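You operate a simulated robot arm through the tools that you are given. There is no shell and no other tool. Be economical: measure what you need, move in short steps, check, and stop when the job is done.

The job below is to be done with a simulated two-armed robot. You get a single attempt, and the scene is never put back.

## Task
Pick up the torque driver with the smallest size on its label from the top of the long bench with one hand, pass it to the other hand and put it on the top of pallet twenty-six.

It is judged by the outcome, as a careful person would: the job done as asked, and still so three seconds after it is handed in. It fails if anything else is knocked over, pushed out of place, dropped, spilled or broken.

## Robot
Two 7-joint arms with two-finger parallel grippers on one trunk, on a base that drives. Base frame: it is fixed to the floor where the robot stands at the start and does not move with it; the origin is under the middle of the robot, x ahead of it, y to its left, z up; the surface under the hand at the start is at about z = 820. Readings come in mm, degrees, newtons and seconds.
The left shoulder is at the start at [20, 138, 1200], the right one opposite. With the tool pointing down near the work surface each hand reaches from about 100 to 500 mm from the robot's upright axis, wherever it stands, measured 20 degrees to its own side. Places, roughly: top of pallet twenty-six [1900, -2100, 700]. Payload 1.57 kg a hand.
Tool frame (each hand has its own): the origin (TCP) lies between the finger pads and is the grasp point; the fingertips stand 30 mm ahead of it; z points along the fingers, y is the line along which they close. Largest opening 80 mm; finger width 17, thickness 12; the body of the gripper, 40 by 82 mm, starts 80 mm behind the TCP.
Orientation is that of the tool frame in the base frame, as a unit quaternion [x, y, z, w]. With the fingers straight down and closing along the base's y, the tool's x points along the base's -x, its y along +y and its z along -z.

## Interface
- The arms move only by the tool move_arm. It takes "left_rows", "right_rows" or both (then of equal length, played together; a hand with none holds still); each is a list of rows, each a list of 7 numbers: the shift along the tool's x, y, z in units of 250 mm (1.0 is 250 mm), then the turn, a rotation vector about the tool's x, y, z in units of 120 degrees (1.0 is 120 degrees), then the gripper command, from -1 (shut) to 1 (fully open), values between in proportion. In form: [[x, y, z, rx, ry, rz, claw], ...]. A call has 1 to 20 rows; each row is the pose to reach, as a shift and turn from the pose commanded when the call began, along the tool's axes at that moment. A call with a number of a shift or a turn outside -1 to 1 is refused whole. A row lasts 0.2 s, in which the tool goes at most 50 mm and 8.6 degrees; a call with a longer step from one row to the next is refused whole, and so is a gripper value outside its range. Where a pose cannot be reached the arm comes as near as it can. A force on the tool above 40 N (or 10 N above the force at the start of the call, whichever is more), or a blocked arm, ends the call early, and 0.2 s more pass. The fingers move at their own pace (about 45 mm/s each) and stop on an object; they squeeze with about 43 N. The grip force told is the motor's: it shows also when the fingers shut on nothing. Time passes only in rows, and 0.2 s behind the last, so rows that repeat a pose let the fingers close. The reply holds the time, the measured pose of the TCP, the force on the tool along the base axes, the opening and the grip force, in the units named above and with some noise, with the torque about the TCP (base axes, N m) and any sound that the robot's microphone picked up.
- Cameras (640 x 400 px; columns grow to the right, rows downward): "scene" is now at [189.5, -14.5, 1105.6]; the picture's right is [-0.27, -0.96, 0.00], its down [-0.29, 0.08, -0.95] and it looks along [0.92, -0.26, -0.30] (base axes); focal length 214 px, centre (320, 200). "left" rides on the left gripper at [72, 7, -122] in its tool frame; the picture's right is [-0.09, 1.00, 0.00], its down [-0.84, -0.08, -0.54] and it looks along [-0.54, -0.05, 0.84] (tool axes); focal length 238 px, centre (320, 200). "right" rides on the right gripper at [72, -7, -122] in its tool frame; the picture's right is [0.09, 1.00, 0.00], its down [-0.84, 0.08, -0.54] and it looks along [-0.54, 0.05, 0.84] (tool axes); focal length 238 px, centre (320, 200). There is no depth. A picture from a camera that has moved, and an enlarged one, comes with that camera's place and axes in the base frame and with its lens. The place of the scene camera against the robot may be out by one fixed shift of up to 12 mm in any direction.
- grab_frame(camera): a new picture of that camera. The clock stands still meanwhile.
- raise_lower(by): slides the trunk up (or, below 0, down) by that many mm; the arms and the scene camera ride with it, the base frame stays. It gives what a move gives, with no picture.
- base_move(legs): drives the robot by 1 to 6 legs, each [ahead, left, turn to the left] in mm, mm and degrees, along the robot's own axes; the way and the turn of a leg run together, so that a leg with both is an arc; at most 1500 mm and 180 degrees a leg. The arms and the cameras ride along, it lands a little off, and it stops where it bumps. It gives what a move gives.
- pan_tilt(pan, tilt): turns the head with the scene camera to pan (to the left, within 60 degrees either way) and tilt (down, from -29 to 69), counted from straight ahead of the robot. It gives what a move gives.
- zoom(camera, box): a new picture of the part [left, top, right, bottom] of that camera's present view, enlarged. The clock stands still meanwhile.
- job_done(): hands the job in; it is judged then, once.

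Go step by step. Nothing tells you exact positions but the pictures and the camera data: compare them with the known pose of the tool, close in by small moves and look again before you grip or let go. The budget is 120 turns and 100 pictures, counting those below and the enlarged ones. Unless the task says otherwise, let go and move clear before handing in, and close with one line.

The tools are called after "Request:" as name(argument=value, ...) on one line, values as JSON. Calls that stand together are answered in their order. move_arm: Moves the arms, as the interface text tells. Its arguments: {"type":"object","properties":{"left_rows":{"type":"array","items":{"type":"array","items":{"type":"number"}}},"right_rows":{"type":"array","items":{"type":"array","items":{"type":"number"}}}},"required":[]} The other tools are called the same way: raise_lower (by) slides the trunk up or down; base_move (legs) drives the base; pan_tilt (pan, tilt) turns the head that bears the scene camera; grab_frame (camera) takes a picture; zoom (camera, box) takes an enlarged picture of a part of a camera's view; job_done () hands the job in.

At the start:

```text
time_s: 0.0
left_position: [321.5, 108.0, 1091.4]
left_ee_rot: [0.0, 0.998, 0.005, -0.064]
left_contact_force: [-0.4, 0.7, 0.8]
left_ft_torque: [-0.03, 0.0, 0.0]
left_width: 79.9
left_grasp_force: 0.0
right_position: [260.3, -139.4, 1041.1]
right_ee_rot: [0.0, 1.0, -0.002, -0.002]
right_contact_force: [0.5, -0.3, 0.8]
right_ft_torque: [-0.01, 0.03, -0.01]
right_width: 80.0
right_grasp_force: 0.0
trunk travel left (down, up): [-575.0, 665.0]
robot x, y, heading: [1.0, 2.9, -0.0]
head pan, tilt: [-15.7, 17.4]
```

scene: 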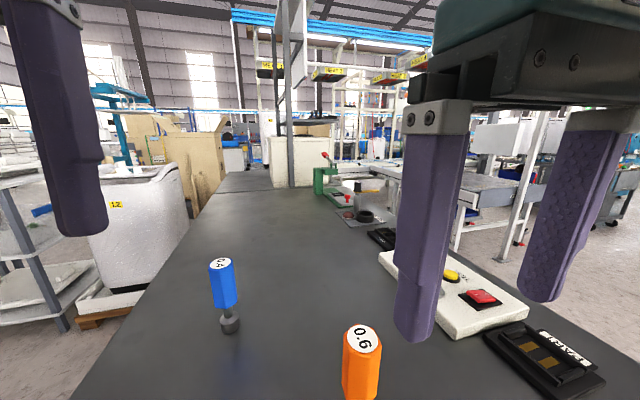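
right: 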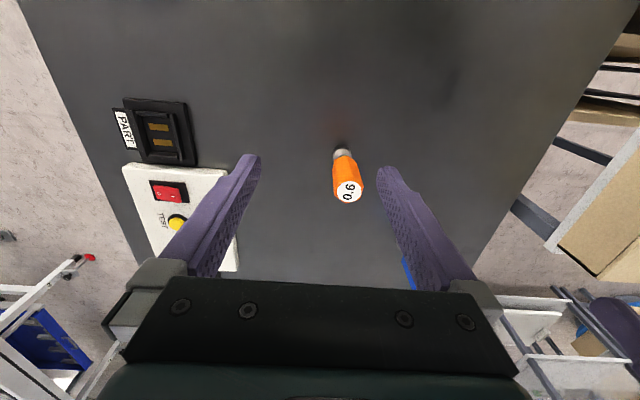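
left: 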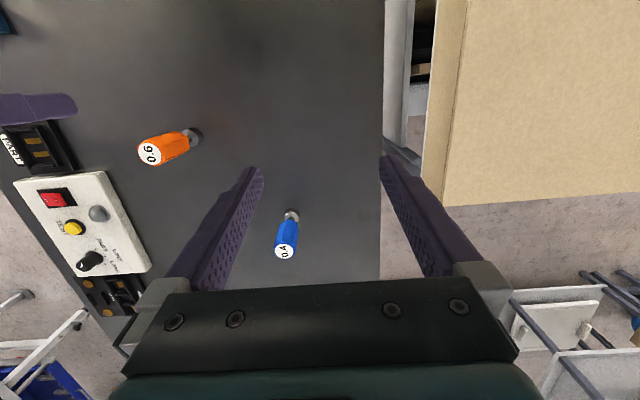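

I see a blue driver (apparently 0.4) and an orange one (0.6 or similar) standing on the bench. I'll enlarge the labels and look for others along the bench.

Request:
zoom(camera="scene", box=[180, 240, 400, 400])

Request:
zoom(camera="left", box=[100, 100, 340, 280])

Request:
pan_tilt(pan=0, tilt=45)

Request:
grab_frame(camera="scene")

```text
2.50 times, centred on (290, 320) of scene
camera zoom: at [189.5, -14.5, 1105.6], right [-0.27, -0.96, 0.0], down [-0.29, 0.08, -0.95], along [0.92, -0.26, -0.3], focal length 536 px, centre (395, -100)
```

zoom: 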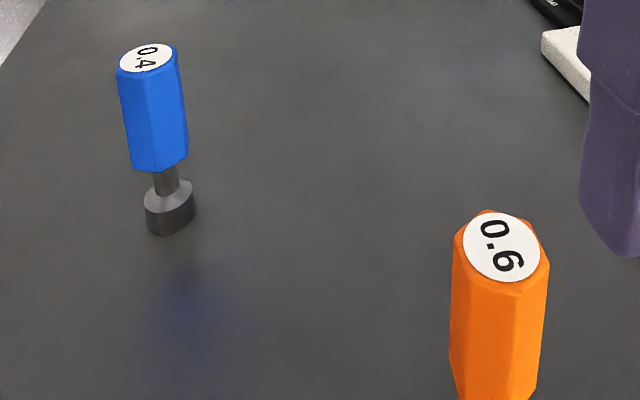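

```text
2.22 times, centred on (220, 190) of left
camera zoom: at [264.9, 113.0, 1221.0], right [0.09, 1.0, 0.0], down [0.9, -0.08, 0.43], along [0.43, -0.04, -0.9], focal length 530 px, centre (542, 222)
```

zoom: 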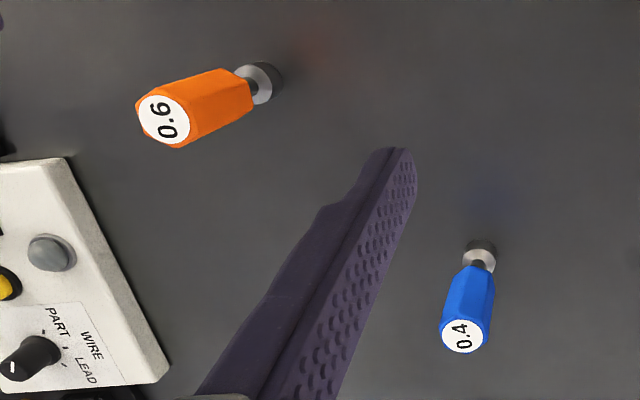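

```text
time_s: 0.9
left_position: [319.8, 108.3, 1090.4]
left_ee_rot: [0.0, 0.998, 0.004, -0.065]
left_contact_force: [-0.2, 0.8, 0.1]
left_ft_torque: [-0.03, 0.02, -0.01]
left_width: 80.0
left_grasp_force: 0.0
right_position: [259.9, -140.6, 1040.2]
right_ee_rot: [0.0, 1.0, -0.002, -0.003]
right_contact_force: [0.1, -0.6, -0.4]
right_ft_torque: [-0.02, 0.02, 0.01]
right_width: 79.8
right_grasp_force: 0.1
trunk travel left (down, up): [-575.0, 665.0]
robot x, y, heading: [2.7, 0.3, -0.2]
head pan, tilt: [0.0, 45.0]
```

```text
94 pictures are left
camera scene: at [181.0, 10.8, 1062.8], right [0.0, -1.0, 0.0], down [-0.71, 0.0, -0.71], along [0.71, 0.0, -0.71], focal length 214 px, centre (320, 200)
```

scene: 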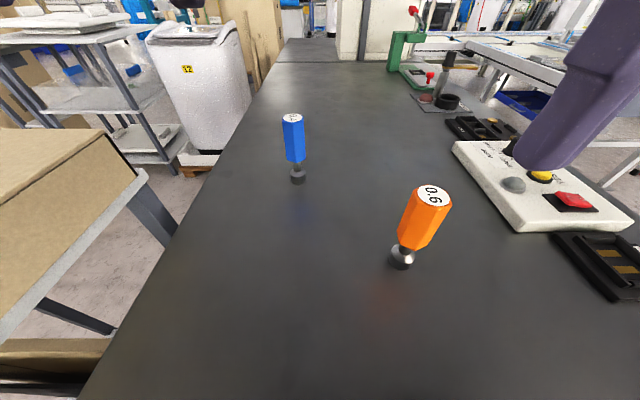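

The blue driver reads 0.4 and the orange 0.6. I'll check further along the bench for any other drivers, then find the pallet.

Request:
zoom(camera="scene", box=[240, 20, 560, 220])

Request:
pan_tilt(pan=-50, tilt=20)

Request:
grab_frame(camera="scene")

```text
2.00 times, centred on (400, 120) of scene
camera zoom: at [181.0, 10.8, 1062.8], right [0.0, -1.0, 0.0], down [-0.71, 0.0, -0.71], along [0.71, 0.0, -0.71], focal length 429 px, centre (160, 360)
```

zoom: 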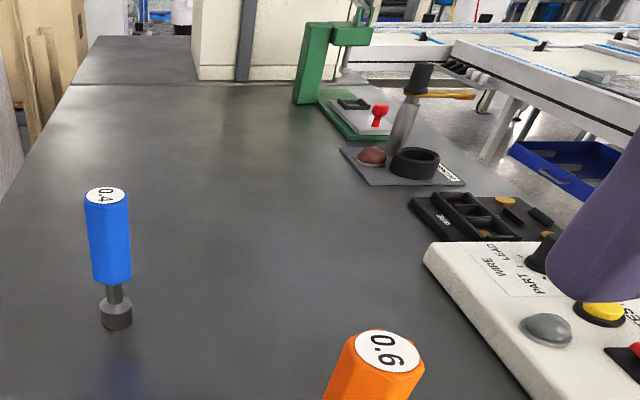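

```text
time_s: 2.1
left_position: [319.8, 106.9, 1090.4]
left_ee_rot: [0.001, 0.998, 0.004, -0.064]
left_contact_force: [1.0, 0.3, 0.0]
left_ft_torque: [0.01, -0.01, -0.02]
left_width: 80.0
left_grasp_force: 0.0
right_position: [259.6, -140.3, 1041.4]
right_ee_rot: [0.0, 1.0, -0.001, -0.003]
right_contact_force: [0.3, 1.0, -0.3]
right_ft_torque: [-0.03, 0.02, -0.01]
right_width: 80.3
right_grasp_force: 0.2
trunk travel left (down, up): [-575.0, 665.0]
robot x, y, heading: [0.4, -2.8, 0.1]
head pan, tilt: [-50.0, 20.0]
```

```text
92 pictures are left
camera scene: at [159.6, -60.5, 1101.3], right [-0.77, -0.64, 0.0], down [-0.22, 0.26, -0.94], along [0.6, -0.72, -0.34], focal length 214 px, centre (320, 200)
```

scene: 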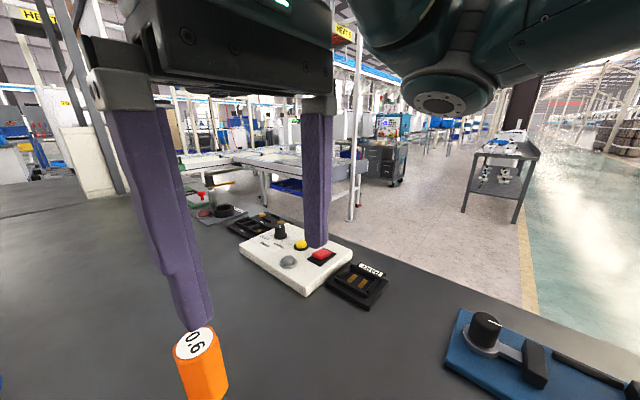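

The bench goes on to my right. I'll look at the near/right part and the left, for other drivers and for free driving room.

Request:
pan_tilt(pan=-60, tilt=55)

Request:
grab_frame(camera="scene")

Request:
pan_tilt(pan=60, tilt=40)

Request:
grab_frame(camera="scene")

Request:
pan_tilt(pan=0, tilt=69)

Request:
grab_frame(camera="scene")

```text
time_s: 3.1
left_position: [320.5, 106.1, 1090.9]
left_ee_rot: [0.001, 0.998, 0.004, -0.065]
left_contact_force: [0.5, 0.2, 0.5]
left_ft_torque: [-0.02, 0.0, 0.0]
left_width: 79.9
left_grasp_force: 0.0
right_position: [259.3, -139.1, 1042.4]
right_ee_rot: [0.0, 1.0, -0.002, -0.002]
right_contact_force: [-0.2, -0.2, -0.3]
right_ft_torque: [0.0, -0.02, 0.01]
right_width: 80.0
right_grasp_force: 0.0
trunk travel left (down, up): [-575.0, 665.0]
robot x, y, heading: [-2.2, -0.5, -0.2]
head pan, tilt: [-60.0, 55.0]
```

```text
91 pictures are left
camera scene: at [135.7, -51.7, 1049.3], right [-0.87, -0.5, 0.0], down [-0.41, 0.71, -0.57], along [0.29, -0.5, -0.82], focal length 214 px, centre (320, 200)
```

scene: 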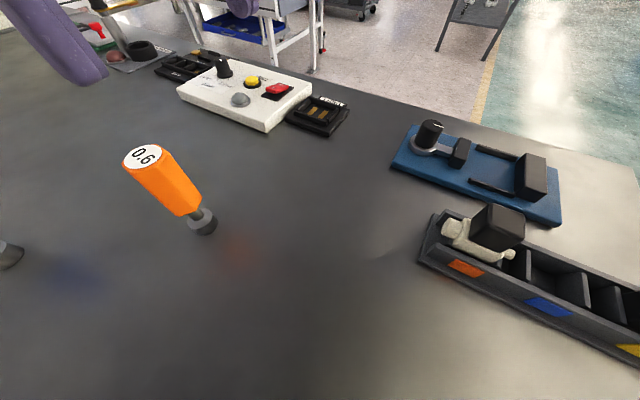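

```text
time_s: 5.1
left_position: [320.6, 106.6, 1090.2]
left_ee_rot: [0.0, 0.998, 0.004, -0.065]
left_contact_force: [0.0, -0.8, -0.7]
left_ft_torque: [0.0, -0.02, 0.0]
left_width: 80.0
left_grasp_force: 0.1
right_position: [259.5, -140.1, 1040.5]
right_ee_rot: [0.0, 1.0, -0.001, -0.003]
right_contact_force: [-0.4, -0.3, -0.6]
right_ft_torque: [0.01, 0.0, 0.02]
right_width: 79.8
right_grasp_force: 0.0
trunk travel left (down, up): [-575.0, 665.0]
robot x, y, heading: [1.1, -2.6, 0.2]
head pan, tilt: [60.0, 40.0]
```

```text
90 pictures are left
camera scene: at [142.2, 84.4, 1069.9], right [0.87, -0.5, 0.0], down [-0.32, -0.56, -0.77], along [0.38, 0.66, -0.64], focal length 214 px, centre (320, 200)
```

scene: 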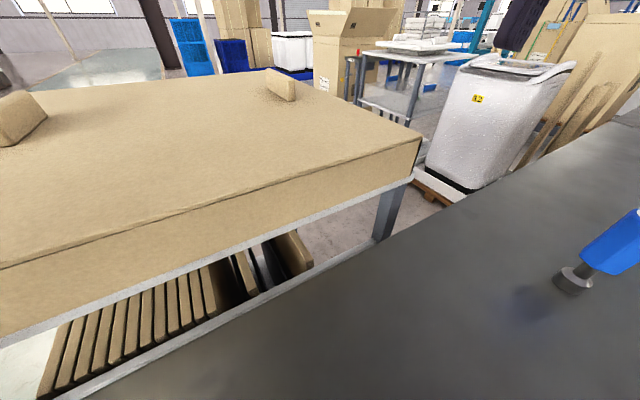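

```text
time_s: 6.4
left_position: [320.6, 107.5, 1089.2]
left_ee_rot: [0.001, 0.998, 0.004, -0.065]
left_contact_force: [0.1, 0.0, 0.7]
left_ft_torque: [0.01, 0.0, -0.01]
left_width: 80.0
left_grasp_force: 0.1
right_position: [260.0, -140.1, 1041.2]
right_ee_rot: [0.0, 1.0, -0.002, -0.003]
right_contact_force: [0.5, 0.8, -0.8]
right_ft_torque: [0.0, -0.03, -0.01]
right_width: 79.9
right_grasp_force: 0.0
trunk travel left (down, up): [-575.0, 665.0]
robot x, y, heading: [3.2, 3.7, -0.3]
head pan, tilt: [0.0, 68.8]
```

```text
89 pictures are left
camera scene: at [155.6, 10.8, 1033.8], right [0.0, -1.0, 0.0], down [-0.93, 0.0, -0.36], along [0.36, 0.0, -0.93], focal length 214 px, centre (320, 200)
```

scene: 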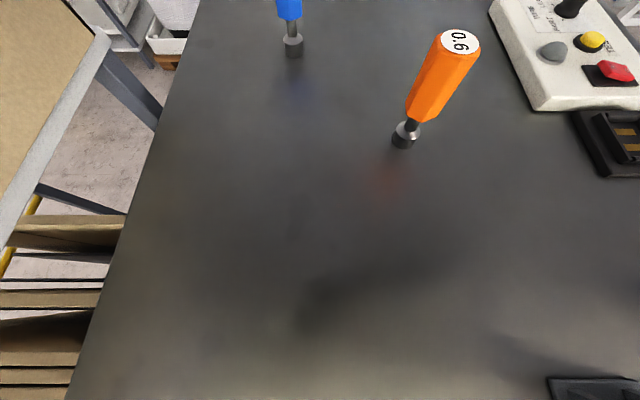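

Only two drivers are on the bench, and the blue 0.4 is the smaller; I put it at about (478, 51), with the handle from z 862 to 932. The left hand will take the lower handle tilted forward, leaving the top free for the right hand. First I bring the left hand to a tilted pre-grasp.

Request:
move_arm(left_rows=[[-0.028, -0.022, 0.055, 0, -0.056, 0, 1], [-0.057, -0.045, 0.11, 0, -0.112, 0, 1], [-0.085, -0.067, 0.164, 0, -0.168, 0, 1], [-0.114, -0.09, 0.219, 0, -0.224, 0, 1], [-0.142, -0.112, 0.274, 0, -0.28, 0, 1], [-0.17, -0.134, 0.329, 0, -0.337, 0, 1], [-0.199, -0.157, 0.384, 0, -0.393, 0, 1], [-0.227, -0.179, 0.438, 0, -0.449, 0, 1], [-0.256, -0.202, 0.493, 0, -0.505, 0, 1], [-0.284, -0.224, 0.548, 0, -0.561, 0, 1], [-0.284, -0.224, 0.548, 0, -0.561, 0, 1]])

Request:
pan_tilt(pan=0, tilt=45)

Request:
grab_frame(camera="scene")

Request:
grab_frame(camera="left")

```text
time_s: 8.8
left_position: [390.2, 56.1, 966.1]
left_ee_rot: [-0.019, 0.855, -0.001, 0.518]
left_contact_force: [0.4, 0.5, 0.6]
left_ft_torque: [0.0, 0.01, 0.02]
left_width: 80.0
left_grasp_force: 0.0
right_position: [259.1, -139.0, 1042.3]
right_ee_rot: [0.0, 1.0, -0.002, -0.003]
right_contact_force: [-0.2, -0.2, 1.1]
right_ft_torque: [-0.02, -0.01, 0.03]
right_width: 80.1
right_grasp_force: 0.1
trunk travel left (down, up): [-575.0, 665.0]
robot x, y, heading: [-2.5, -1.7, -0.0]
head pan, tilt: [0.0, 68.8]
```

```text
time_s: 9.7
left_position: [388.9, 57.2, 964.6]
left_ee_rot: [-0.02, 0.856, 0.002, 0.517]
left_contact_force: [0.7, 0.3, 0.0]
left_ft_torque: [-0.02, -0.02, 0.02]
left_width: 80.0
left_grasp_force: 0.0
right_position: [259.4, -138.5, 1041.9]
right_ee_rot: [0.001, 1.0, -0.001, -0.003]
right_contact_force: [0.1, 0.4, -0.6]
right_ft_torque: [0.0, -0.01, -0.02]
right_width: 80.2
right_grasp_force: 0.0
trunk travel left (down, up): [-575.0, 665.0]
robot x, y, heading: [0.1, -1.5, -0.4]
head pan, tilt: [0.0, 45.0]
```

```text
88 pictures are left
camera scene: at [150.9, 14.2, 1030.7], right [0.07, -1.0, 0.0], down [-0.95, -0.06, -0.31], along [0.31, 0.02, -0.95], focal length 214 px, centre (320, 200)
```

scene: 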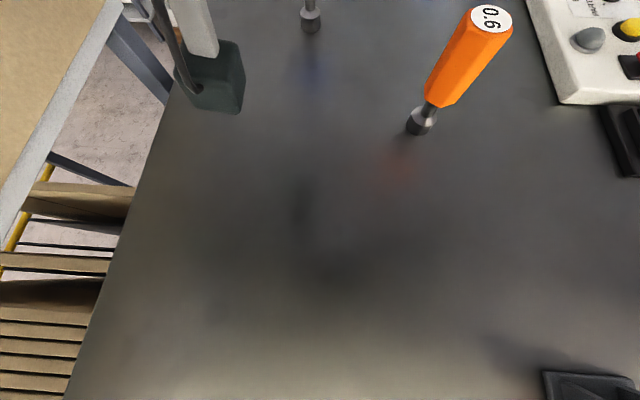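

```text
87 pictures are left
camera left: at [247.8, 59.7, 957.1], right [0.01, 1.0, 0.06], down [-0.09, -0.06, 0.99], along [1.0, -0.01, 0.09], focal length 238 px, centre (320, 200)
```

left: 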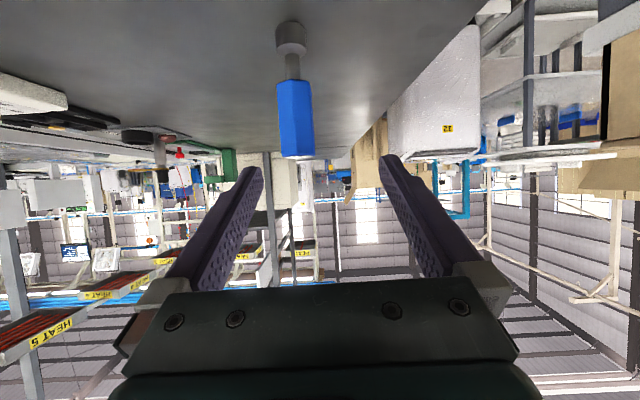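

The driver stands at roughly (480, 41) by the wrist camera. The left arm stopped about 25 mm short of the command and the head view looks shifted, so I'll recheck both.

Request:
pan_tilt(pan=0, tilt=20)

Request:
grab_frame(camera="scene")

Request:
grab_frame(camera="right")

```text
time_s: 10.6
left_position: [389.7, 57.4, 962.5]
left_ee_rot: [-0.017, 0.856, 0.002, 0.517]
left_contact_force: [-0.7, 0.9, 0.7]
left_ft_torque: [0.0, -0.01, 0.03]
left_width: 80.2
left_grasp_force: 0.0
right_position: [260.8, -139.4, 1042.1]
right_ee_rot: [0.0, 1.0, -0.001, -0.003]
right_contact_force: [-0.8, -0.2, -0.1]
right_ft_torque: [0.01, 0.01, 0.0]
right_width: 80.1
right_grasp_force: 0.1
trunk travel left (down, up): [-575.0, 665.0]
robot x, y, heading: [-1.2, 3.4, 0.2]
head pan, tilt: [0.0, 20.0]
```

```text
86 pictures are left
camera scene: at [150.9, 14.7, 1030.7], right [0.08, -1.0, 0.0], down [-0.95, -0.07, -0.31], along [0.31, 0.02, -0.95], focal length 214 px, centre (320, 200)
```

scene: 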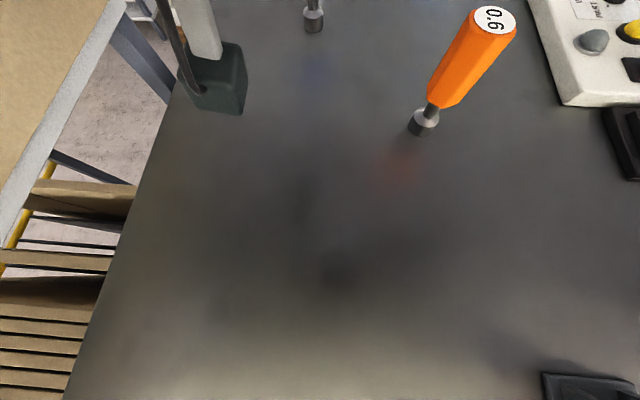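

```text
85 pictures are left
camera right: at [187.9, -146.8, 1163.5], right [-0.09, 1.0, 0.0], down [0.84, 0.08, 0.54], along [0.54, 0.05, -0.84], focal length 238 px, centre (320, 200)
```

right: 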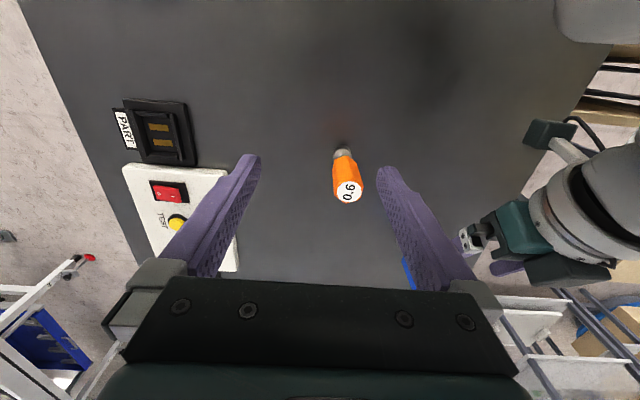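

The left forearm has leaned on the head. I'll back it off by un-tilting, raise the trunk for clearance, and re-approach.

Request:
move_arm(left_rows=[[-0.058, 0.016, 0.004, 0, 0.056, 0, 1], [-0.115, 0.032, 0.007, 0, 0.112, 0, 1], [-0.173, 0.048, 0.011, 0, 0.168, 0, 1], [-0.23, 0.064, 0.014, 0, 0.224, 0, 1], [-0.288, 0.08, 0.018, 0, 0.28, 0, 1], [-0.288, 0.08, 0.018, 0, 0.28, 0, 1]])

Request:
raise_lower(by=180)

Request:
pan_tilt(pan=0, tilt=45)

Request:
grab_frame(camera="scene")

```text
time_s: 12.0
left_position: [413.6, 71.8, 1006.4]
left_ee_rot: [0.002, 0.974, 0.003, 0.228]
left_contact_force: [-0.8, -0.3, 0.2]
left_ft_torque: [0.02, 0.01, -0.01]
left_width: 80.1
left_grasp_force: 0.0
right_position: [259.3, -139.5, 1041.5]
right_ee_rot: [0.0, 1.0, -0.002, -0.002]
right_contact_force: [-0.2, 0.8, -0.9]
right_ft_torque: [0.02, -0.02, 0.0]
right_width: 80.0
right_grasp_force: 0.1
trunk travel left (down, up): [-575.0, 665.0]
robot x, y, heading: [1.2, -3.0, -0.2]
head pan, tilt: [0.0, 20.0]
```

```text
time_s: 14.0
left_position: [414.4, 72.1, 1184.4]
left_ee_rot: [0.002, 0.974, 0.003, 0.228]
left_contact_force: [0.0, -0.7, 0.4]
left_ft_torque: [0.0, 0.01, 0.04]
left_width: 80.1
left_grasp_force: 0.0
right_position: [259.3, -139.4, 1221.4]
right_ee_rot: [0.001, 1.0, -0.002, -0.002]
right_contact_force: [-0.1, 0.3, 0.6]
right_ft_torque: [0.02, -0.02, 0.0]
right_width: 80.2
right_grasp_force: 0.0
trunk travel left (down, up): [-755.0, 485.0]
robot x, y, heading: [0.4, -3.7, 0.1]
head pan, tilt: [0.0, 20.0]
```

```text
time_s: 14.9
left_position: [414.5, 71.9, 1184.7]
left_ee_rot: [0.001, 0.974, 0.005, 0.228]
left_contact_force: [0.0, 0.5, 0.2]
left_ft_torque: [-0.02, -0.01, -0.01]
left_width: 79.9
left_grasp_force: 0.1
right_position: [258.9, -139.8, 1221.5]
right_ee_rot: [0.0, 1.0, -0.002, -0.003]
right_contact_force: [0.2, -0.3, -0.2]
right_ft_torque: [-0.02, 0.0, 0.03]
right_width: 79.7
right_grasp_force: 0.1
trunk travel left (down, up): [-755.0, 485.0]
robot x, y, heading: [0.2, 0.8, 0.1]
head pan, tilt: [0.0, 45.0]
```

```text
84 pictures are left
camera scene: at [181.0, 10.8, 1242.8], right [0.0, -1.0, 0.0], down [-0.71, 0.0, -0.71], along [0.71, 0.0, -0.71], focal length 214 px, centre (320, 200)
```

scene: 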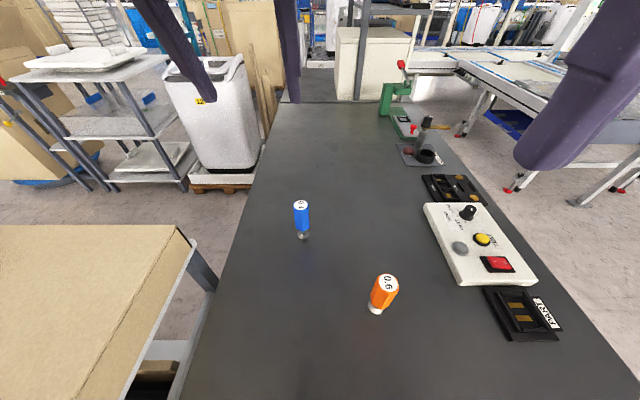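

The head is free and the view is clear. I'll now bring the left hand to a 45° pre-grasp approaching from the left rear, so the arm stays off the head.

Request:
move_arm(left_rows=[[0.052, 0.006, 0.096, 0.018, -0.019, 0.025, 1], [0.104, 0.011, 0.191, 0.037, -0.038, 0.051, 1], [0.155, 0.017, 0.287, 0.055, -0.057, 0.076, 1], [0.207, 0.022, 0.383, 0.073, -0.076, 0.102, 1], [0.259, 0.028, 0.478, 0.091, -0.094, 0.127, 1], [0.311, 0.033, 0.574, 0.11, -0.113, 0.152, 1], [0.362, 0.039, 0.669, 0.128, -0.132, 0.178, 1], [0.414, 0.044, 0.765, 0.146, -0.151, 0.203, 1], [0.414, 0.044, 0.765, 0.146, -0.151, 0.203, 1]])

Request:
grab_frame(camera="scene")

Request:
grab_frame(camera="left")

```text
time_s: 16.9
left_position: [406.1, 85.7, 966.3]
left_ee_rot: [0.241, 0.893, -0.095, 0.368]
left_contact_force: [-0.5, -0.7, 0.5]
left_ft_torque: [-0.01, -0.02, -0.01]
left_width: 80.1
left_grasp_force: 0.0
right_position: [258.7, -139.3, 1222.0]
right_ee_rot: [0.0, 1.0, -0.002, -0.003]
right_contact_force: [0.3, -0.1, 0.2]
right_ft_torque: [0.0, 0.0, -0.02]
right_width: 80.1
right_grasp_force: 0.0
trunk travel left (down, up): [-755.0, 485.0]
robot x, y, heading: [1.0, 0.6, -0.1]
head pan, tilt: [0.0, 45.0]
```

```text
83 pictures are left
camera scene: at [181.0, 10.8, 1242.7], right [0.0, -1.0, 0.0], down [-0.71, 0.0, -0.71], along [0.71, 0.0, -0.71], focal length 214 px, centre (320, 200)
```

scene: 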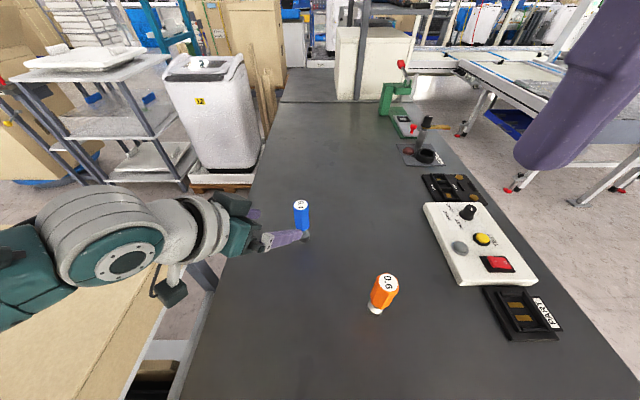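

```text
82 pictures are left
camera left: at [289.9, 159.8, 1002.9], right [0.55, 0.83, 0.07], down [0.14, -0.18, 0.97], along [0.82, -0.53, -0.22], focal length 238 px, centre (320, 200)
```

left: 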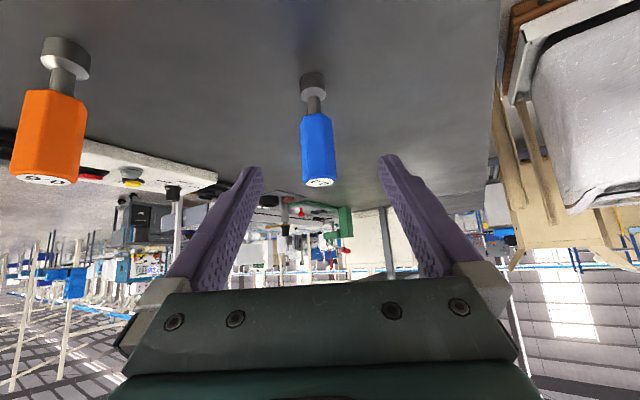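

Driver fixed at about (479, 39), top at z 935, and the hand is lined up. I'll advance 120 mm along the fingers and check before closing.

Request:
move_arm(left_rows=[[0, -0.002, 0.08, 0, 0, 0, 1], [0, -0.005, 0.16, 0, 0, 0, 1], [0, -0.007, 0.24, 0, 0, 0, 1], [0, -0.01, 0.32, 0, 0, 0, 1], [0, -0.012, 0.4, 0, 0, 0, 1], [0, -0.012, 0.48, 0, 0, 0, 1], [0, -0.012, 0.48, 0, 0, 0, 1]])

Request:
grab_frame(camera="left")

Request:
zoom(camera="scene", box=[200, 150, 420, 290])

```text
time_s: 18.5
left_position: [457.9, 37.6, 899.5]
left_ee_rot: [0.24, 0.893, -0.094, 0.369]
left_contact_force: [1.0, -0.2, -0.4]
left_ft_torque: [-0.03, 0.02, 0.04]
left_width: 79.9
left_grasp_force: 0.1
left hand out of reach, approached as far as the arm can: row 5, 6, 7
right_position: [258.7, -138.3, 1220.1]
right_ee_rot: [0.0, 1.0, -0.002, -0.002]
right_contact_force: [-0.5, 0.6, -0.1]
right_ft_torque: [-0.01, 0.0, 0.02]
right_width: 80.2
right_grasp_force: 0.0
trunk travel left (down, up): [-755.0, 485.0]
robot x, y, heading: [-0.7, -1.5, -0.1]
head pan, tilt: [0.0, 45.0]
```

```text
81 pictures are left
camera left: at [342.5, 111.3, 935.2], right [0.55, 0.83, 0.07], down [0.14, -0.18, 0.97], along [0.82, -0.53, -0.22], focal length 238 px, centre (320, 200)
```

left: 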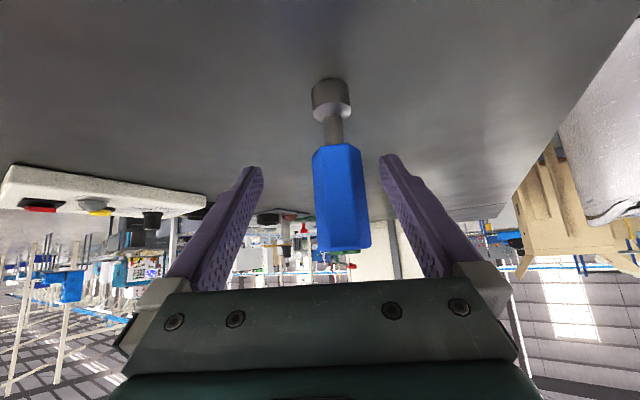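

```text
2.86 times, centred on (310, 220) of scene
camera zoom: at [181.0, 10.8, 1242.7], right [0.0, -1.0, 0.0], down [-0.71, 0.0, -0.71], along [0.71, 0.0, -0.71], focal length 613 px, centre (349, 143)
```

zoom: 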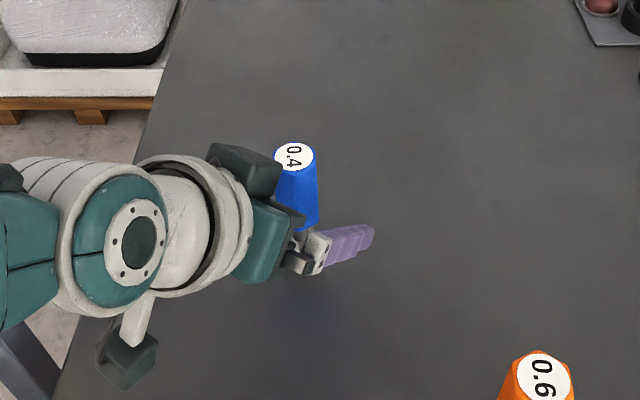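

The arm ran out of reach about 25 mm short. I'll retract, lower the trunk by 70 mm to regain reach, and come in again.

Request:
move_arm(left_rows=[[0, 0, -0.08, 0, 0, 0, 1], [0, 0, -0.16, 0, 0, 0, 1], [0, 0, -0.24, 0, 0, 0, 1], [0, 0, -0.32, 0, 0, 0, 1], [0, 0, -0.4, 0, 0, 0, 1], [0, 0.0, -0.48, 0, 0, 0, 1], [0, 0, -0.48, 0, 0, 0, 1]])

Request:
raise_lower(by=-70)

Request:
grab_frame(camera="scene")

Request:
grab_frame(camera="left")

```text
time_s: 20.1
left_position: [457.9, 38.3, 899.0]
left_ee_rot: [0.24, 0.893, -0.095, 0.368]
left_contact_force: [-0.3, -0.2, -0.8]
left_ft_torque: [0.0, -0.03, 0.03]
left_width: 79.9
left_grasp_force: 0.1
left hand out of reach, approached as far as the arm can: row 1, 2, 3, 4, 5, 6, 7
right_position: [259.6, -139.3, 1220.8]
right_ee_rot: [0.001, 1.0, -0.002, -0.003]
right_contact_force: [0.4, 0.8, -0.2]
right_ft_torque: [0.02, -0.01, 0.03]
right_width: 80.3
right_grasp_force: 0.1
trunk travel left (down, up): [-755.0, 485.0]
robot x, y, heading: [0.9, -2.2, -0.0]
head pan, tilt: [0.0, 45.0]
```

```text
time_s: 20.9
left_position: [461.2, 33.1, 848.1]
left_ee_rot: [0.236, 0.89, -0.099, 0.377]
left_contact_force: [0.4, -0.7, -0.1]
left_ft_torque: [0.04, 0.03, 0.0]
left_width: 79.8
left_grasp_force: 0.1
right_position: [259.6, -139.1, 1164.5]
right_ee_rot: [-0.002, 1.0, -0.002, -0.003]
right_contact_force: [-0.4, 0.3, 0.4]
right_ft_torque: [0.02, 0.03, 0.0]
right_width: 79.8
right_grasp_force: 0.1
trunk travel left (down, up): [-698.0, 542.0]
robot x, y, heading: [3.4, 1.1, 0.3]
head pan, tilt: [0.0, 45.0]
stopped: the force on the tool passed its limit at 122 N (the readings are from after the stop); the commanded pose is now the measured one
```

```text
79 pictures are left
camera scene: at [180.4, 11.1, 1185.3], right [0.0, -1.0, 0.0], down [-0.71, 0.0, -0.71], along [0.71, 0.0, -0.71], focal length 214 px, centre (320, 200)
```

scene: 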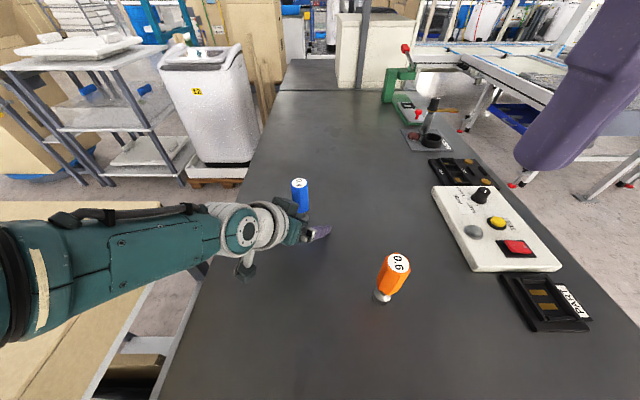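

```text
78 pictures are left
camera left: at [345.4, 107.1, 881.0], right [0.55, 0.83, 0.07], down [0.13, -0.16, 0.98], along [0.83, -0.53, -0.2], focal length 238 px, centre (320, 200)
```

left: 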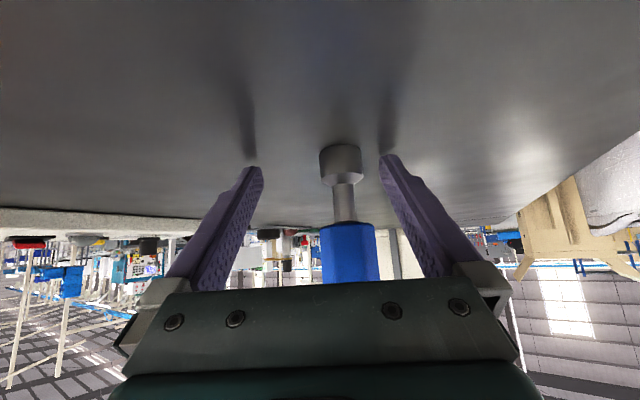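

The retraction had silently failed and the lowering touched the fingertips on the bench; the driver still stands untouched between the fingers. I'll raise the trunk by 30 mm and re-measure.

Request:
raise_lower(by=34)

Request:
grab_frame(camera="left")

```text
time_s: 21.7
left_position: [460.9, 32.7, 882.8]
left_ee_rot: [0.237, 0.89, -0.101, 0.377]
left_contact_force: [-0.9, 0.1, -1.0]
left_ft_torque: [-0.02, 0.0, 0.01]
left_width: 79.8
left_grasp_force: 0.0
right_position: [258.8, -139.9, 1198.0]
right_ee_rot: [0.0, 1.0, -0.003, -0.003]
right_contact_force: [0.4, -0.2, 0.2]
right_ft_torque: [-0.04, 0.02, 0.0]
right_width: 79.9
right_grasp_force: 0.0
trunk travel left (down, up): [-732.0, 508.0]
robot x, y, heading: [2.5, 0.3, 0.1]
head pan, tilt: [0.0, 45.0]
```

```text
77 pictures are left
camera left: at [345.3, 107.2, 915.6], right [0.55, 0.83, 0.07], down [0.13, -0.16, 0.98], along [0.83, -0.53, -0.2], focal length 238 px, centre (320, 200)
```

left: 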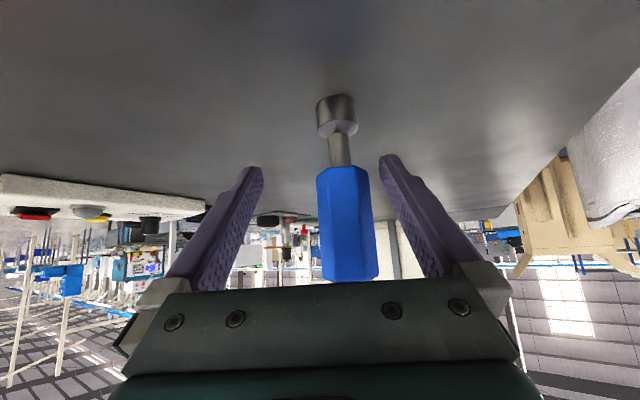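

The driver still stands at (481, 39); the hand is 15 mm off sideways in its closing direction. I'll centre it before closing.

Request:
move_arm(left_rows=[[-0.004, 0.02, 0, 0, 0, 0, 1], [-0.011, 0.04, 0, 0, 0, 0, 1], [-0.011, 0.06, 0, 0, 0, 0, 1], [-0.011, 0.06, 0, 0, 0, 0, 1]])

Request:
grab_frame(camera="left")

```text
time_s: 22.7
left_position: [467.8, 44.3, 885.4]
left_ee_rot: [0.236, 0.89, -0.1, 0.377]
left_contact_force: [0.3, 0.0, 0.4]
left_ft_torque: [0.04, -0.03, 0.01]
left_width: 80.1
left_grasp_force: 0.0
left hand out of reach, approached as far as the arm can: row 1
right_position: [260.4, -139.2, 1198.6]
right_ee_rot: [0.0, 1.0, -0.003, -0.002]
right_contact_force: [0.7, -0.3, 0.1]
right_ft_torque: [-0.02, 0.01, 0.03]
right_width: 80.1
right_grasp_force: 0.2
trunk travel left (down, up): [-732.0, 508.0]
robot x, y, heading: [3.4, -1.2, 0.3]
head pan, tilt: [0.0, 45.0]
```

```text
76 pictures are left
camera left: at [353.1, 119.6, 918.4], right [0.55, 0.83, 0.07], down [0.13, -0.16, 0.98], along [0.83, -0.53, -0.2], focal length 238 px, centre (320, 200)
```

left: 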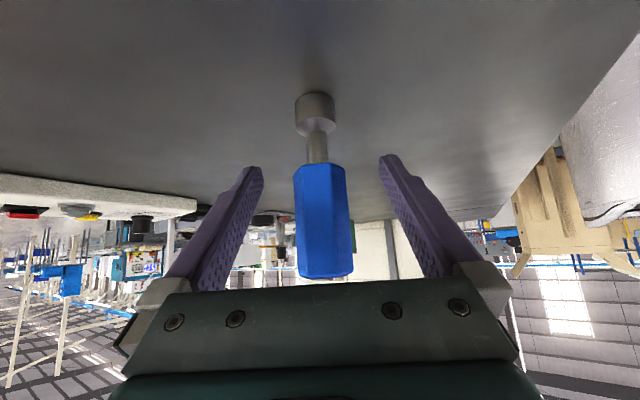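

The handle is now centred between the fingers. Closing.

Request:
move_arm(left_rows=[[0, 0, 0, 0, 0, 0, 0], [0, 0, 0, 0, 0, 0, -1], [0, 0, 0, 0, 0, 0, -1], [0, 0, 0, 0, 0, 0, -1], [0, 0, 0, 0, 0, 0, -1], [0, 0, 0, 0, 0, 0, -1]])

Request:
grab_frame(camera="left")

```text
time_s: 24.1
left_position: [468.6, 45.8, 885.1]
left_ee_rot: [0.236, 0.89, -0.1, 0.378]
left_contact_force: [-1.2, -0.8, 0.6]
left_ft_torque: [-0.09, 0.08, -0.01]
left_width: 33.7
left_grasp_force: 41.5
right_position: [260.5, -139.3, 1199.5]
right_ee_rot: [-0.001, 1.0, -0.003, -0.003]
right_contact_force: [-0.5, 0.5, -0.8]
right_ft_torque: [-0.01, -0.03, 0.02]
right_width: 80.1
right_grasp_force: 0.2
trunk travel left (down, up): [-732.0, 508.0]
robot x, y, heading: [-2.4, 0.9, 0.2]
head pan, tilt: [0.0, 45.0]
```

```text
75 pictures are left
camera left: at [352.9, 119.5, 918.3], right [0.55, 0.83, 0.07], down [0.13, -0.16, 0.98], along [0.83, -0.53, -0.2], focal length 238 px, centre (320, 200)
```

left: 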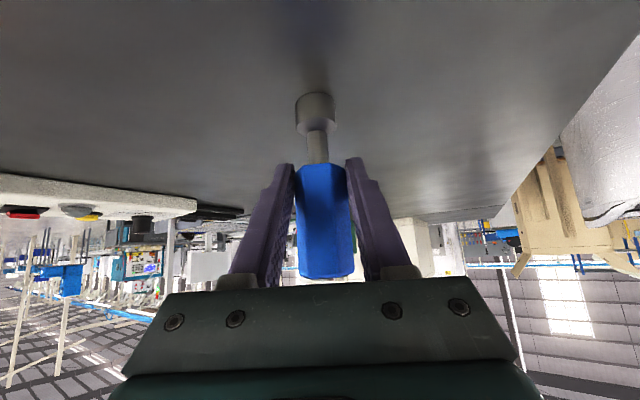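

Gripped at 33.7 mm with 41 N. I'll lift with the trunk by 120 mm.

Request:
raise_lower(by=120)

Request:
grab_frame(camera="scene")

```text
time_s: 25.6
left_position: [469.4, 45.6, 1004.8]
left_ee_rot: [0.237, 0.89, -0.101, 0.377]
left_contact_force: [0.1, 0.2, -1.7]
left_ft_torque: [0.04, 0.01, 0.01]
left_width: 33.6
left_grasp_force: 41.4
right_position: [258.0, -139.2, 1318.3]
right_ee_rot: [-0.001, 1.0, -0.002, -0.003]
right_contact_force: [0.1, -0.2, 0.5]
right_ft_torque: [0.01, 0.02, -0.05]
right_width: 80.1
right_grasp_force: 0.0
trunk travel left (down, up): [-852.0, 388.0]
robot x, y, heading: [0.9, -2.2, 0.1]
head pan, tilt: [0.0, 45.0]
```

```text
74 pictures are left
camera scene: at [180.4, 11.1, 1339.8], right [0.0, -1.0, 0.0], down [-0.71, 0.0, -0.71], along [0.71, 0.0, -0.71], focal length 214 px, centre (320, 200)
```

scene: 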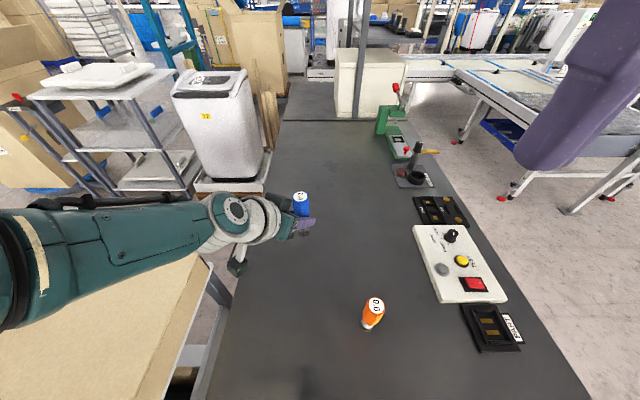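

Lifted cleanly. Now I bring the driver in towards the middle, to about (412, -6), for the handover.

Request:
move_arm(left_rows=[[-0.028, -0.05, -0.062, 0, 0, 0, -1], [-0.057, -0.099, -0.123, 0, 0, 0, -1], [-0.085, -0.149, -0.185, 0, 0, 0, -1], [-0.113, -0.198, -0.247, 0, 0, 0, -1], [-0.142, -0.248, -0.308, 0, 0, 0, -1], [-0.17, -0.297, -0.37, 0, 0, 0, -1], [-0.17, -0.297, -0.37, 0, 0, 0, -1]])

Request:
grab_frame(camera="scene")

Request:
grab_frame(camera="right")

```text
time_s: 27.2
left_position: [400.0, -2.1, 1100.0]
left_ee_rot: [0.236, 0.89, -0.1, 0.376]
left_contact_force: [-0.2, -0.2, -1.2]
left_ft_torque: [0.0, 0.04, -0.04]
left_width: 33.6
left_grasp_force: 41.1
left hand out of reach, approached as far as the arm can: row 1, 2
right_position: [258.9, -138.7, 1318.9]
right_ee_rot: [-0.001, 1.0, -0.003, -0.003]
right_contact_force: [-0.8, -0.5, 0.3]
right_ft_torque: [0.0, 0.02, 0.01]
right_width: 79.9
right_grasp_force: 0.0
trunk travel left (down, up): [-852.0, 388.0]
robot x, y, heading: [-0.8, 0.1, 0.1]
head pan, tilt: [0.0, 45.0]
```

```text
73 pictures are left
camera scene: at [180.4, 11.2, 1339.9], right [0.0, -1.0, 0.0], down [-0.71, 0.0, -0.71], along [0.71, 0.0, -0.71], focal length 214 px, centre (320, 200)
```

scene: 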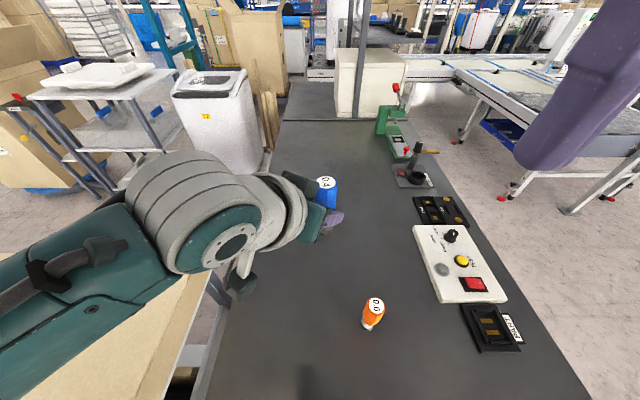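

```text
72 pictures are left
camera right: at [187.5, -146.4, 1440.6], right [-0.09, 1.0, 0.0], down [0.84, 0.08, 0.54], along [0.54, 0.05, -0.84], focal length 238 px, centre (320, 200)
```

right: 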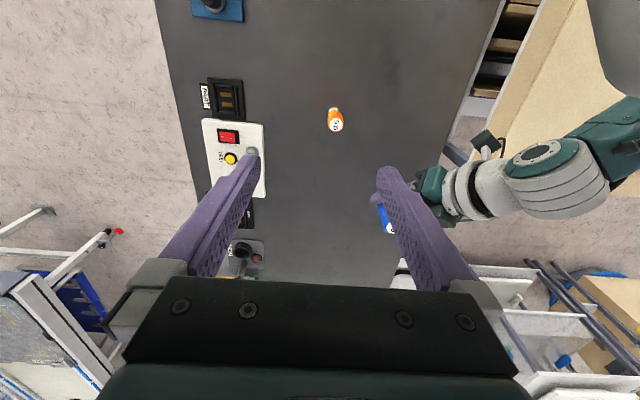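

Driver held with its top at about z 1150, near (413, -8). The right hand goes above it, turned 60° so its fingers close across the left hand's.

Request:
move_arm(right_rows=[[-0.077, 0.065, 0.024, 0, 0, -0.0625, 1], [-0.154, 0.131, 0.049, 0, 0, -0.125, 1], [-0.231, 0.196, 0.073, 0, 0, -0.1875, 0.8], [-0.308, 0.262, 0.098, 0, 0, -0.25, 0.6], [-0.385, 0.327, 0.122, 0, 0, -0.3125, 0.4], [-0.462, 0.393, 0.147, 0, 0, -0.375, 0.3], [-0.539, 0.458, 0.171, 0, 0, -0.4375, 0.3], [-0.616, 0.524, 0.196, 0, 0, -0.5, 0.3], [-0.616, 0.524, 0.196, 0, 0, -0.5, 0.3]])

Request:
grab_frame(camera="scene")

Request:
grab_frame(camera="right")

```text
time_s: 29.2
left_position: [401.1, -1.4, 1100.6]
left_ee_rot: [0.237, 0.889, -0.101, 0.378]
left_contact_force: [-0.6, -0.5, -1.5]
left_ft_torque: [0.07, 0.02, -0.03]
left_width: 33.8
left_grasp_force: 41.3
right_position: [411.9, -6.4, 1270.0]
right_ee_rot: [-0.501, 0.865, 0.0, -0.003]
right_contact_force: [0.6, 1.2, 1.5]
right_ft_torque: [0.0, 0.0, 0.0]
right_width: 51.8
right_grasp_force: 0.1
trunk travel left (down, up): [-852.0, 388.0]
robot x, y, heading: [1.5, -0.0, 0.1]
head pan, tilt: [0.0, 45.0]
```

```text
71 pictures are left
camera scene: at [180.4, 11.2, 1339.9], right [0.0, -1.0, 0.0], down [-0.71, 0.0, -0.71], along [0.71, 0.0, -0.71], focal length 214 px, centre (320, 200)
```

scene: 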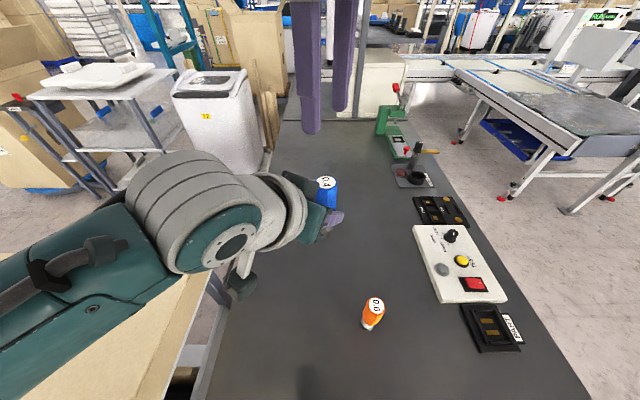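

```text
70 pictures are left
camera right: at [381.5, -73.0, 1390.7], right [-0.91, 0.42, 0.0], down [0.35, 0.77, 0.54], along [0.22, 0.49, -0.84], focal length 238 px, centre (320, 200)
```

right: 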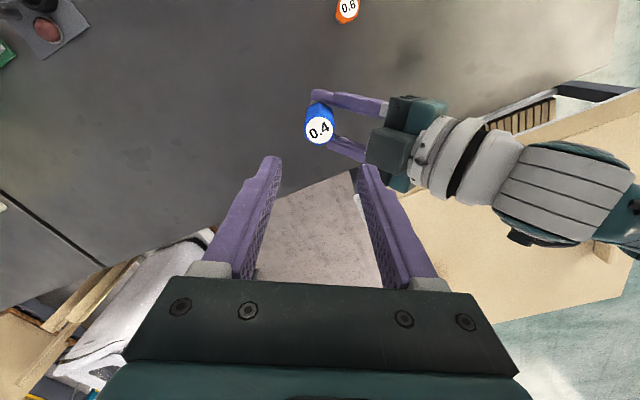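

Right hand is above the driver, within about 4 mm sideways. I'll correct and descend 80 mm, then look.

Request:
move_arm(right_rows=[[0.014, -0.004, 0.08, 0, 0, 0, 0.3], [0.014, -0.004, 0.16, 0, 0, 0, 0.3], [0.014, -0.004, 0.24, 0, 0, 0, 0.3], [0.014, -0.004, 0.32, 0, 0, 0, 0.3], [0.014, -0.004, 0.32, 0, 0, 0, 0.3]])

Request:
grab_frame(camera="right")

Request:
grab_frame(camera="scene")

```text
time_s: 30.4
left_position: [399.9, -1.8, 1100.6]
left_ee_rot: [0.237, 0.89, -0.1, 0.377]
left_contact_force: [0.0, 0.5, -2.2]
left_ft_torque: [0.03, -0.02, 0.0]
left_width: 33.7
left_grasp_force: 41.6
right_position: [411.7, -12.0, 1188.1]
right_ee_rot: [-0.502, 0.865, -0.001, -0.003]
right_contact_force: [1.1, -0.3, -0.6]
right_ft_torque: [-0.01, 0.02, 0.0]
right_width: 52.3
right_grasp_force: 0.0
trunk travel left (down, up): [-852.0, 388.0]
robot x, y, heading: [-0.0, 0.6, 0.5]
head pan, tilt: [0.0, 45.0]
```

```text
69 pictures are left
camera right: at [381.6, -78.3, 1310.0], right [-0.91, 0.42, 0.0], down [0.35, 0.77, 0.54], along [0.22, 0.49, -0.84], focal length 238 px, centre (320, 200)
```

right: 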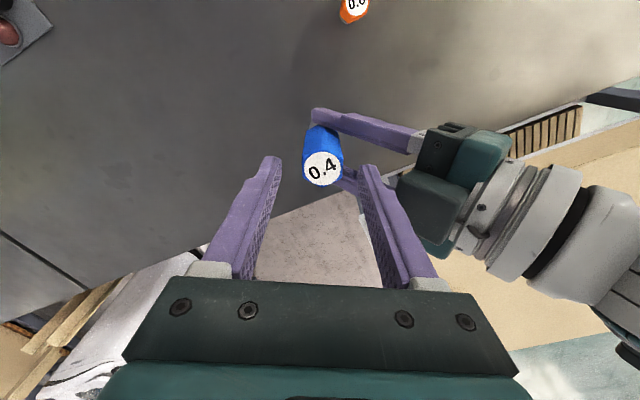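

```text
68 pictures are left
camera scene: at [180.4, 11.2, 1339.9], right [0.0, -1.0, 0.0], down [-0.71, 0.0, -0.71], along [0.71, 0.0, -0.71], focal length 214 px, centre (320, 200)
```

scene: 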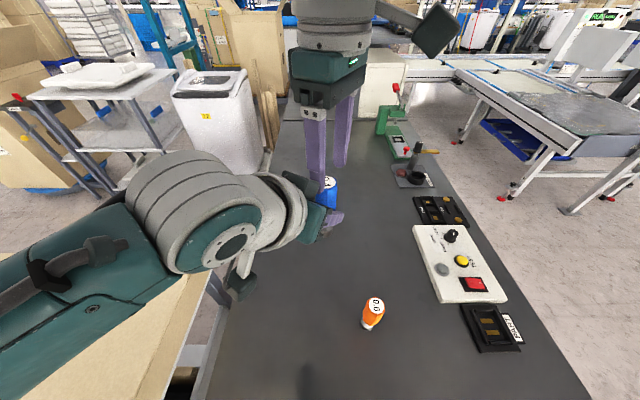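

Aligned within 2 mm. Descending the last 46 mm.

Request:
move_arm(right_rows=[[0, 0, 0.05, 0, 0, 0, 0.3], [0, 0, 0.1, 0, 0, 0, 0.3], [0, 0, 0.15, 0, 0, 0, 0.3], [0, 0, 0.185, 0, 0, 0, 0.3], [0, 0, 0.185, 0, 0, 0, 0.3]])

Request:
grab_frame(camera="right")

Request:
grab_frame(camera="left")

```text
time_s: 31.6
left_position: [399.9, -1.7, 1101.2]
left_ee_rot: [0.237, 0.89, -0.1, 0.377]
left_contact_force: [0.0, 0.4, -1.6]
left_ft_torque: [0.0, 0.01, 0.01]
left_width: 33.6
left_grasp_force: 41.6
right_position: [412.5, -12.5, 1141.3]
right_ee_rot: [-0.501, 0.866, -0.001, -0.002]
right_contact_force: [-0.5, -0.1, 0.8]
right_ft_torque: [-0.02, 0.0, 0.03]
right_width: 52.0
right_grasp_force: 0.0
trunk travel left (down, up): [-852.0, 388.0]
robot x, y, heading: [-0.7, -1.7, 0.1]
head pan, tilt: [0.0, 45.0]
```

```text
67 pictures are left
camera right: at [381.9, -78.6, 1264.3], right [-0.91, 0.42, 0.0], down [0.35, 0.77, 0.54], along [0.22, 0.49, -0.84], focal length 238 px, centre (320, 200)
```

right: 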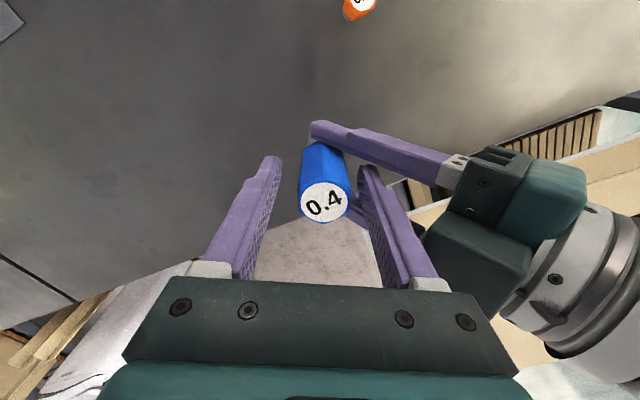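

```text
66 pictures are left
camera left: at [283.9, 72.9, 1133.5], right [0.55, 0.83, 0.07], down [0.13, -0.16, 0.98], along [0.83, -0.53, -0.2], focal length 238 px, centre (320, 200)
```

left: 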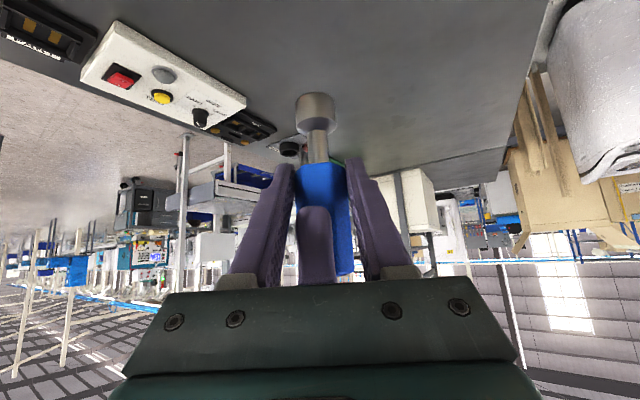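

The right fingers straddle the upper handle without touching the left. Closing the right hand.

Request:
move_arm(right_rows=[[0, 0, 0, 0, 0, 0, 0], [0, 0, 0, 0, 0, 0, -1], [0, 0, 0, 0, 0, 0, -1], [0, 0, 0, 0, 0, 0, -1], [0, 0, 0, 0, 0, 0, -1]])

Request:
grab_frame(camera="right")

```text
time_s: 32.8
left_position: [401.9, -0.5, 1101.3]
left_ee_rot: [0.237, 0.89, -0.1, 0.377]
left_contact_force: [21.0, -8.0, -11.1]
left_ft_torque: [0.52, 0.55, -0.19]
left_width: 33.9
left_grasp_force: 41.4
right_position: [411.5, -11.4, 1142.0]
right_ee_rot: [-0.502, 0.865, 0.002, -0.004]
right_contact_force: [-21.7, 8.1, 9.5]
right_ft_torque: [-0.11, 0.43, 0.33]
right_width: 30.7
right_grasp_force: 39.7
trunk travel left (down, up): [-852.0, 388.0]
robot x, y, heading: [-0.9, -0.2, 0.2]
head pan, tilt: [0.0, 45.0]
```

```text
65 pictures are left
camera right: at [381.3, -77.8, 1264.4], right [-0.91, 0.42, 0.01], down [0.35, 0.77, 0.54], along [0.22, 0.49, -0.84], focal length 238 px, centre (320, 200)
```

right: 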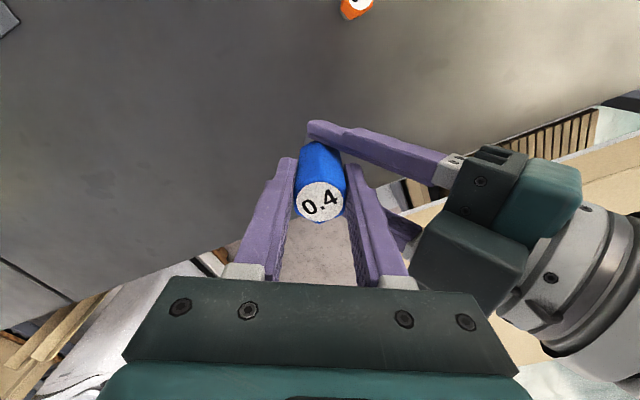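

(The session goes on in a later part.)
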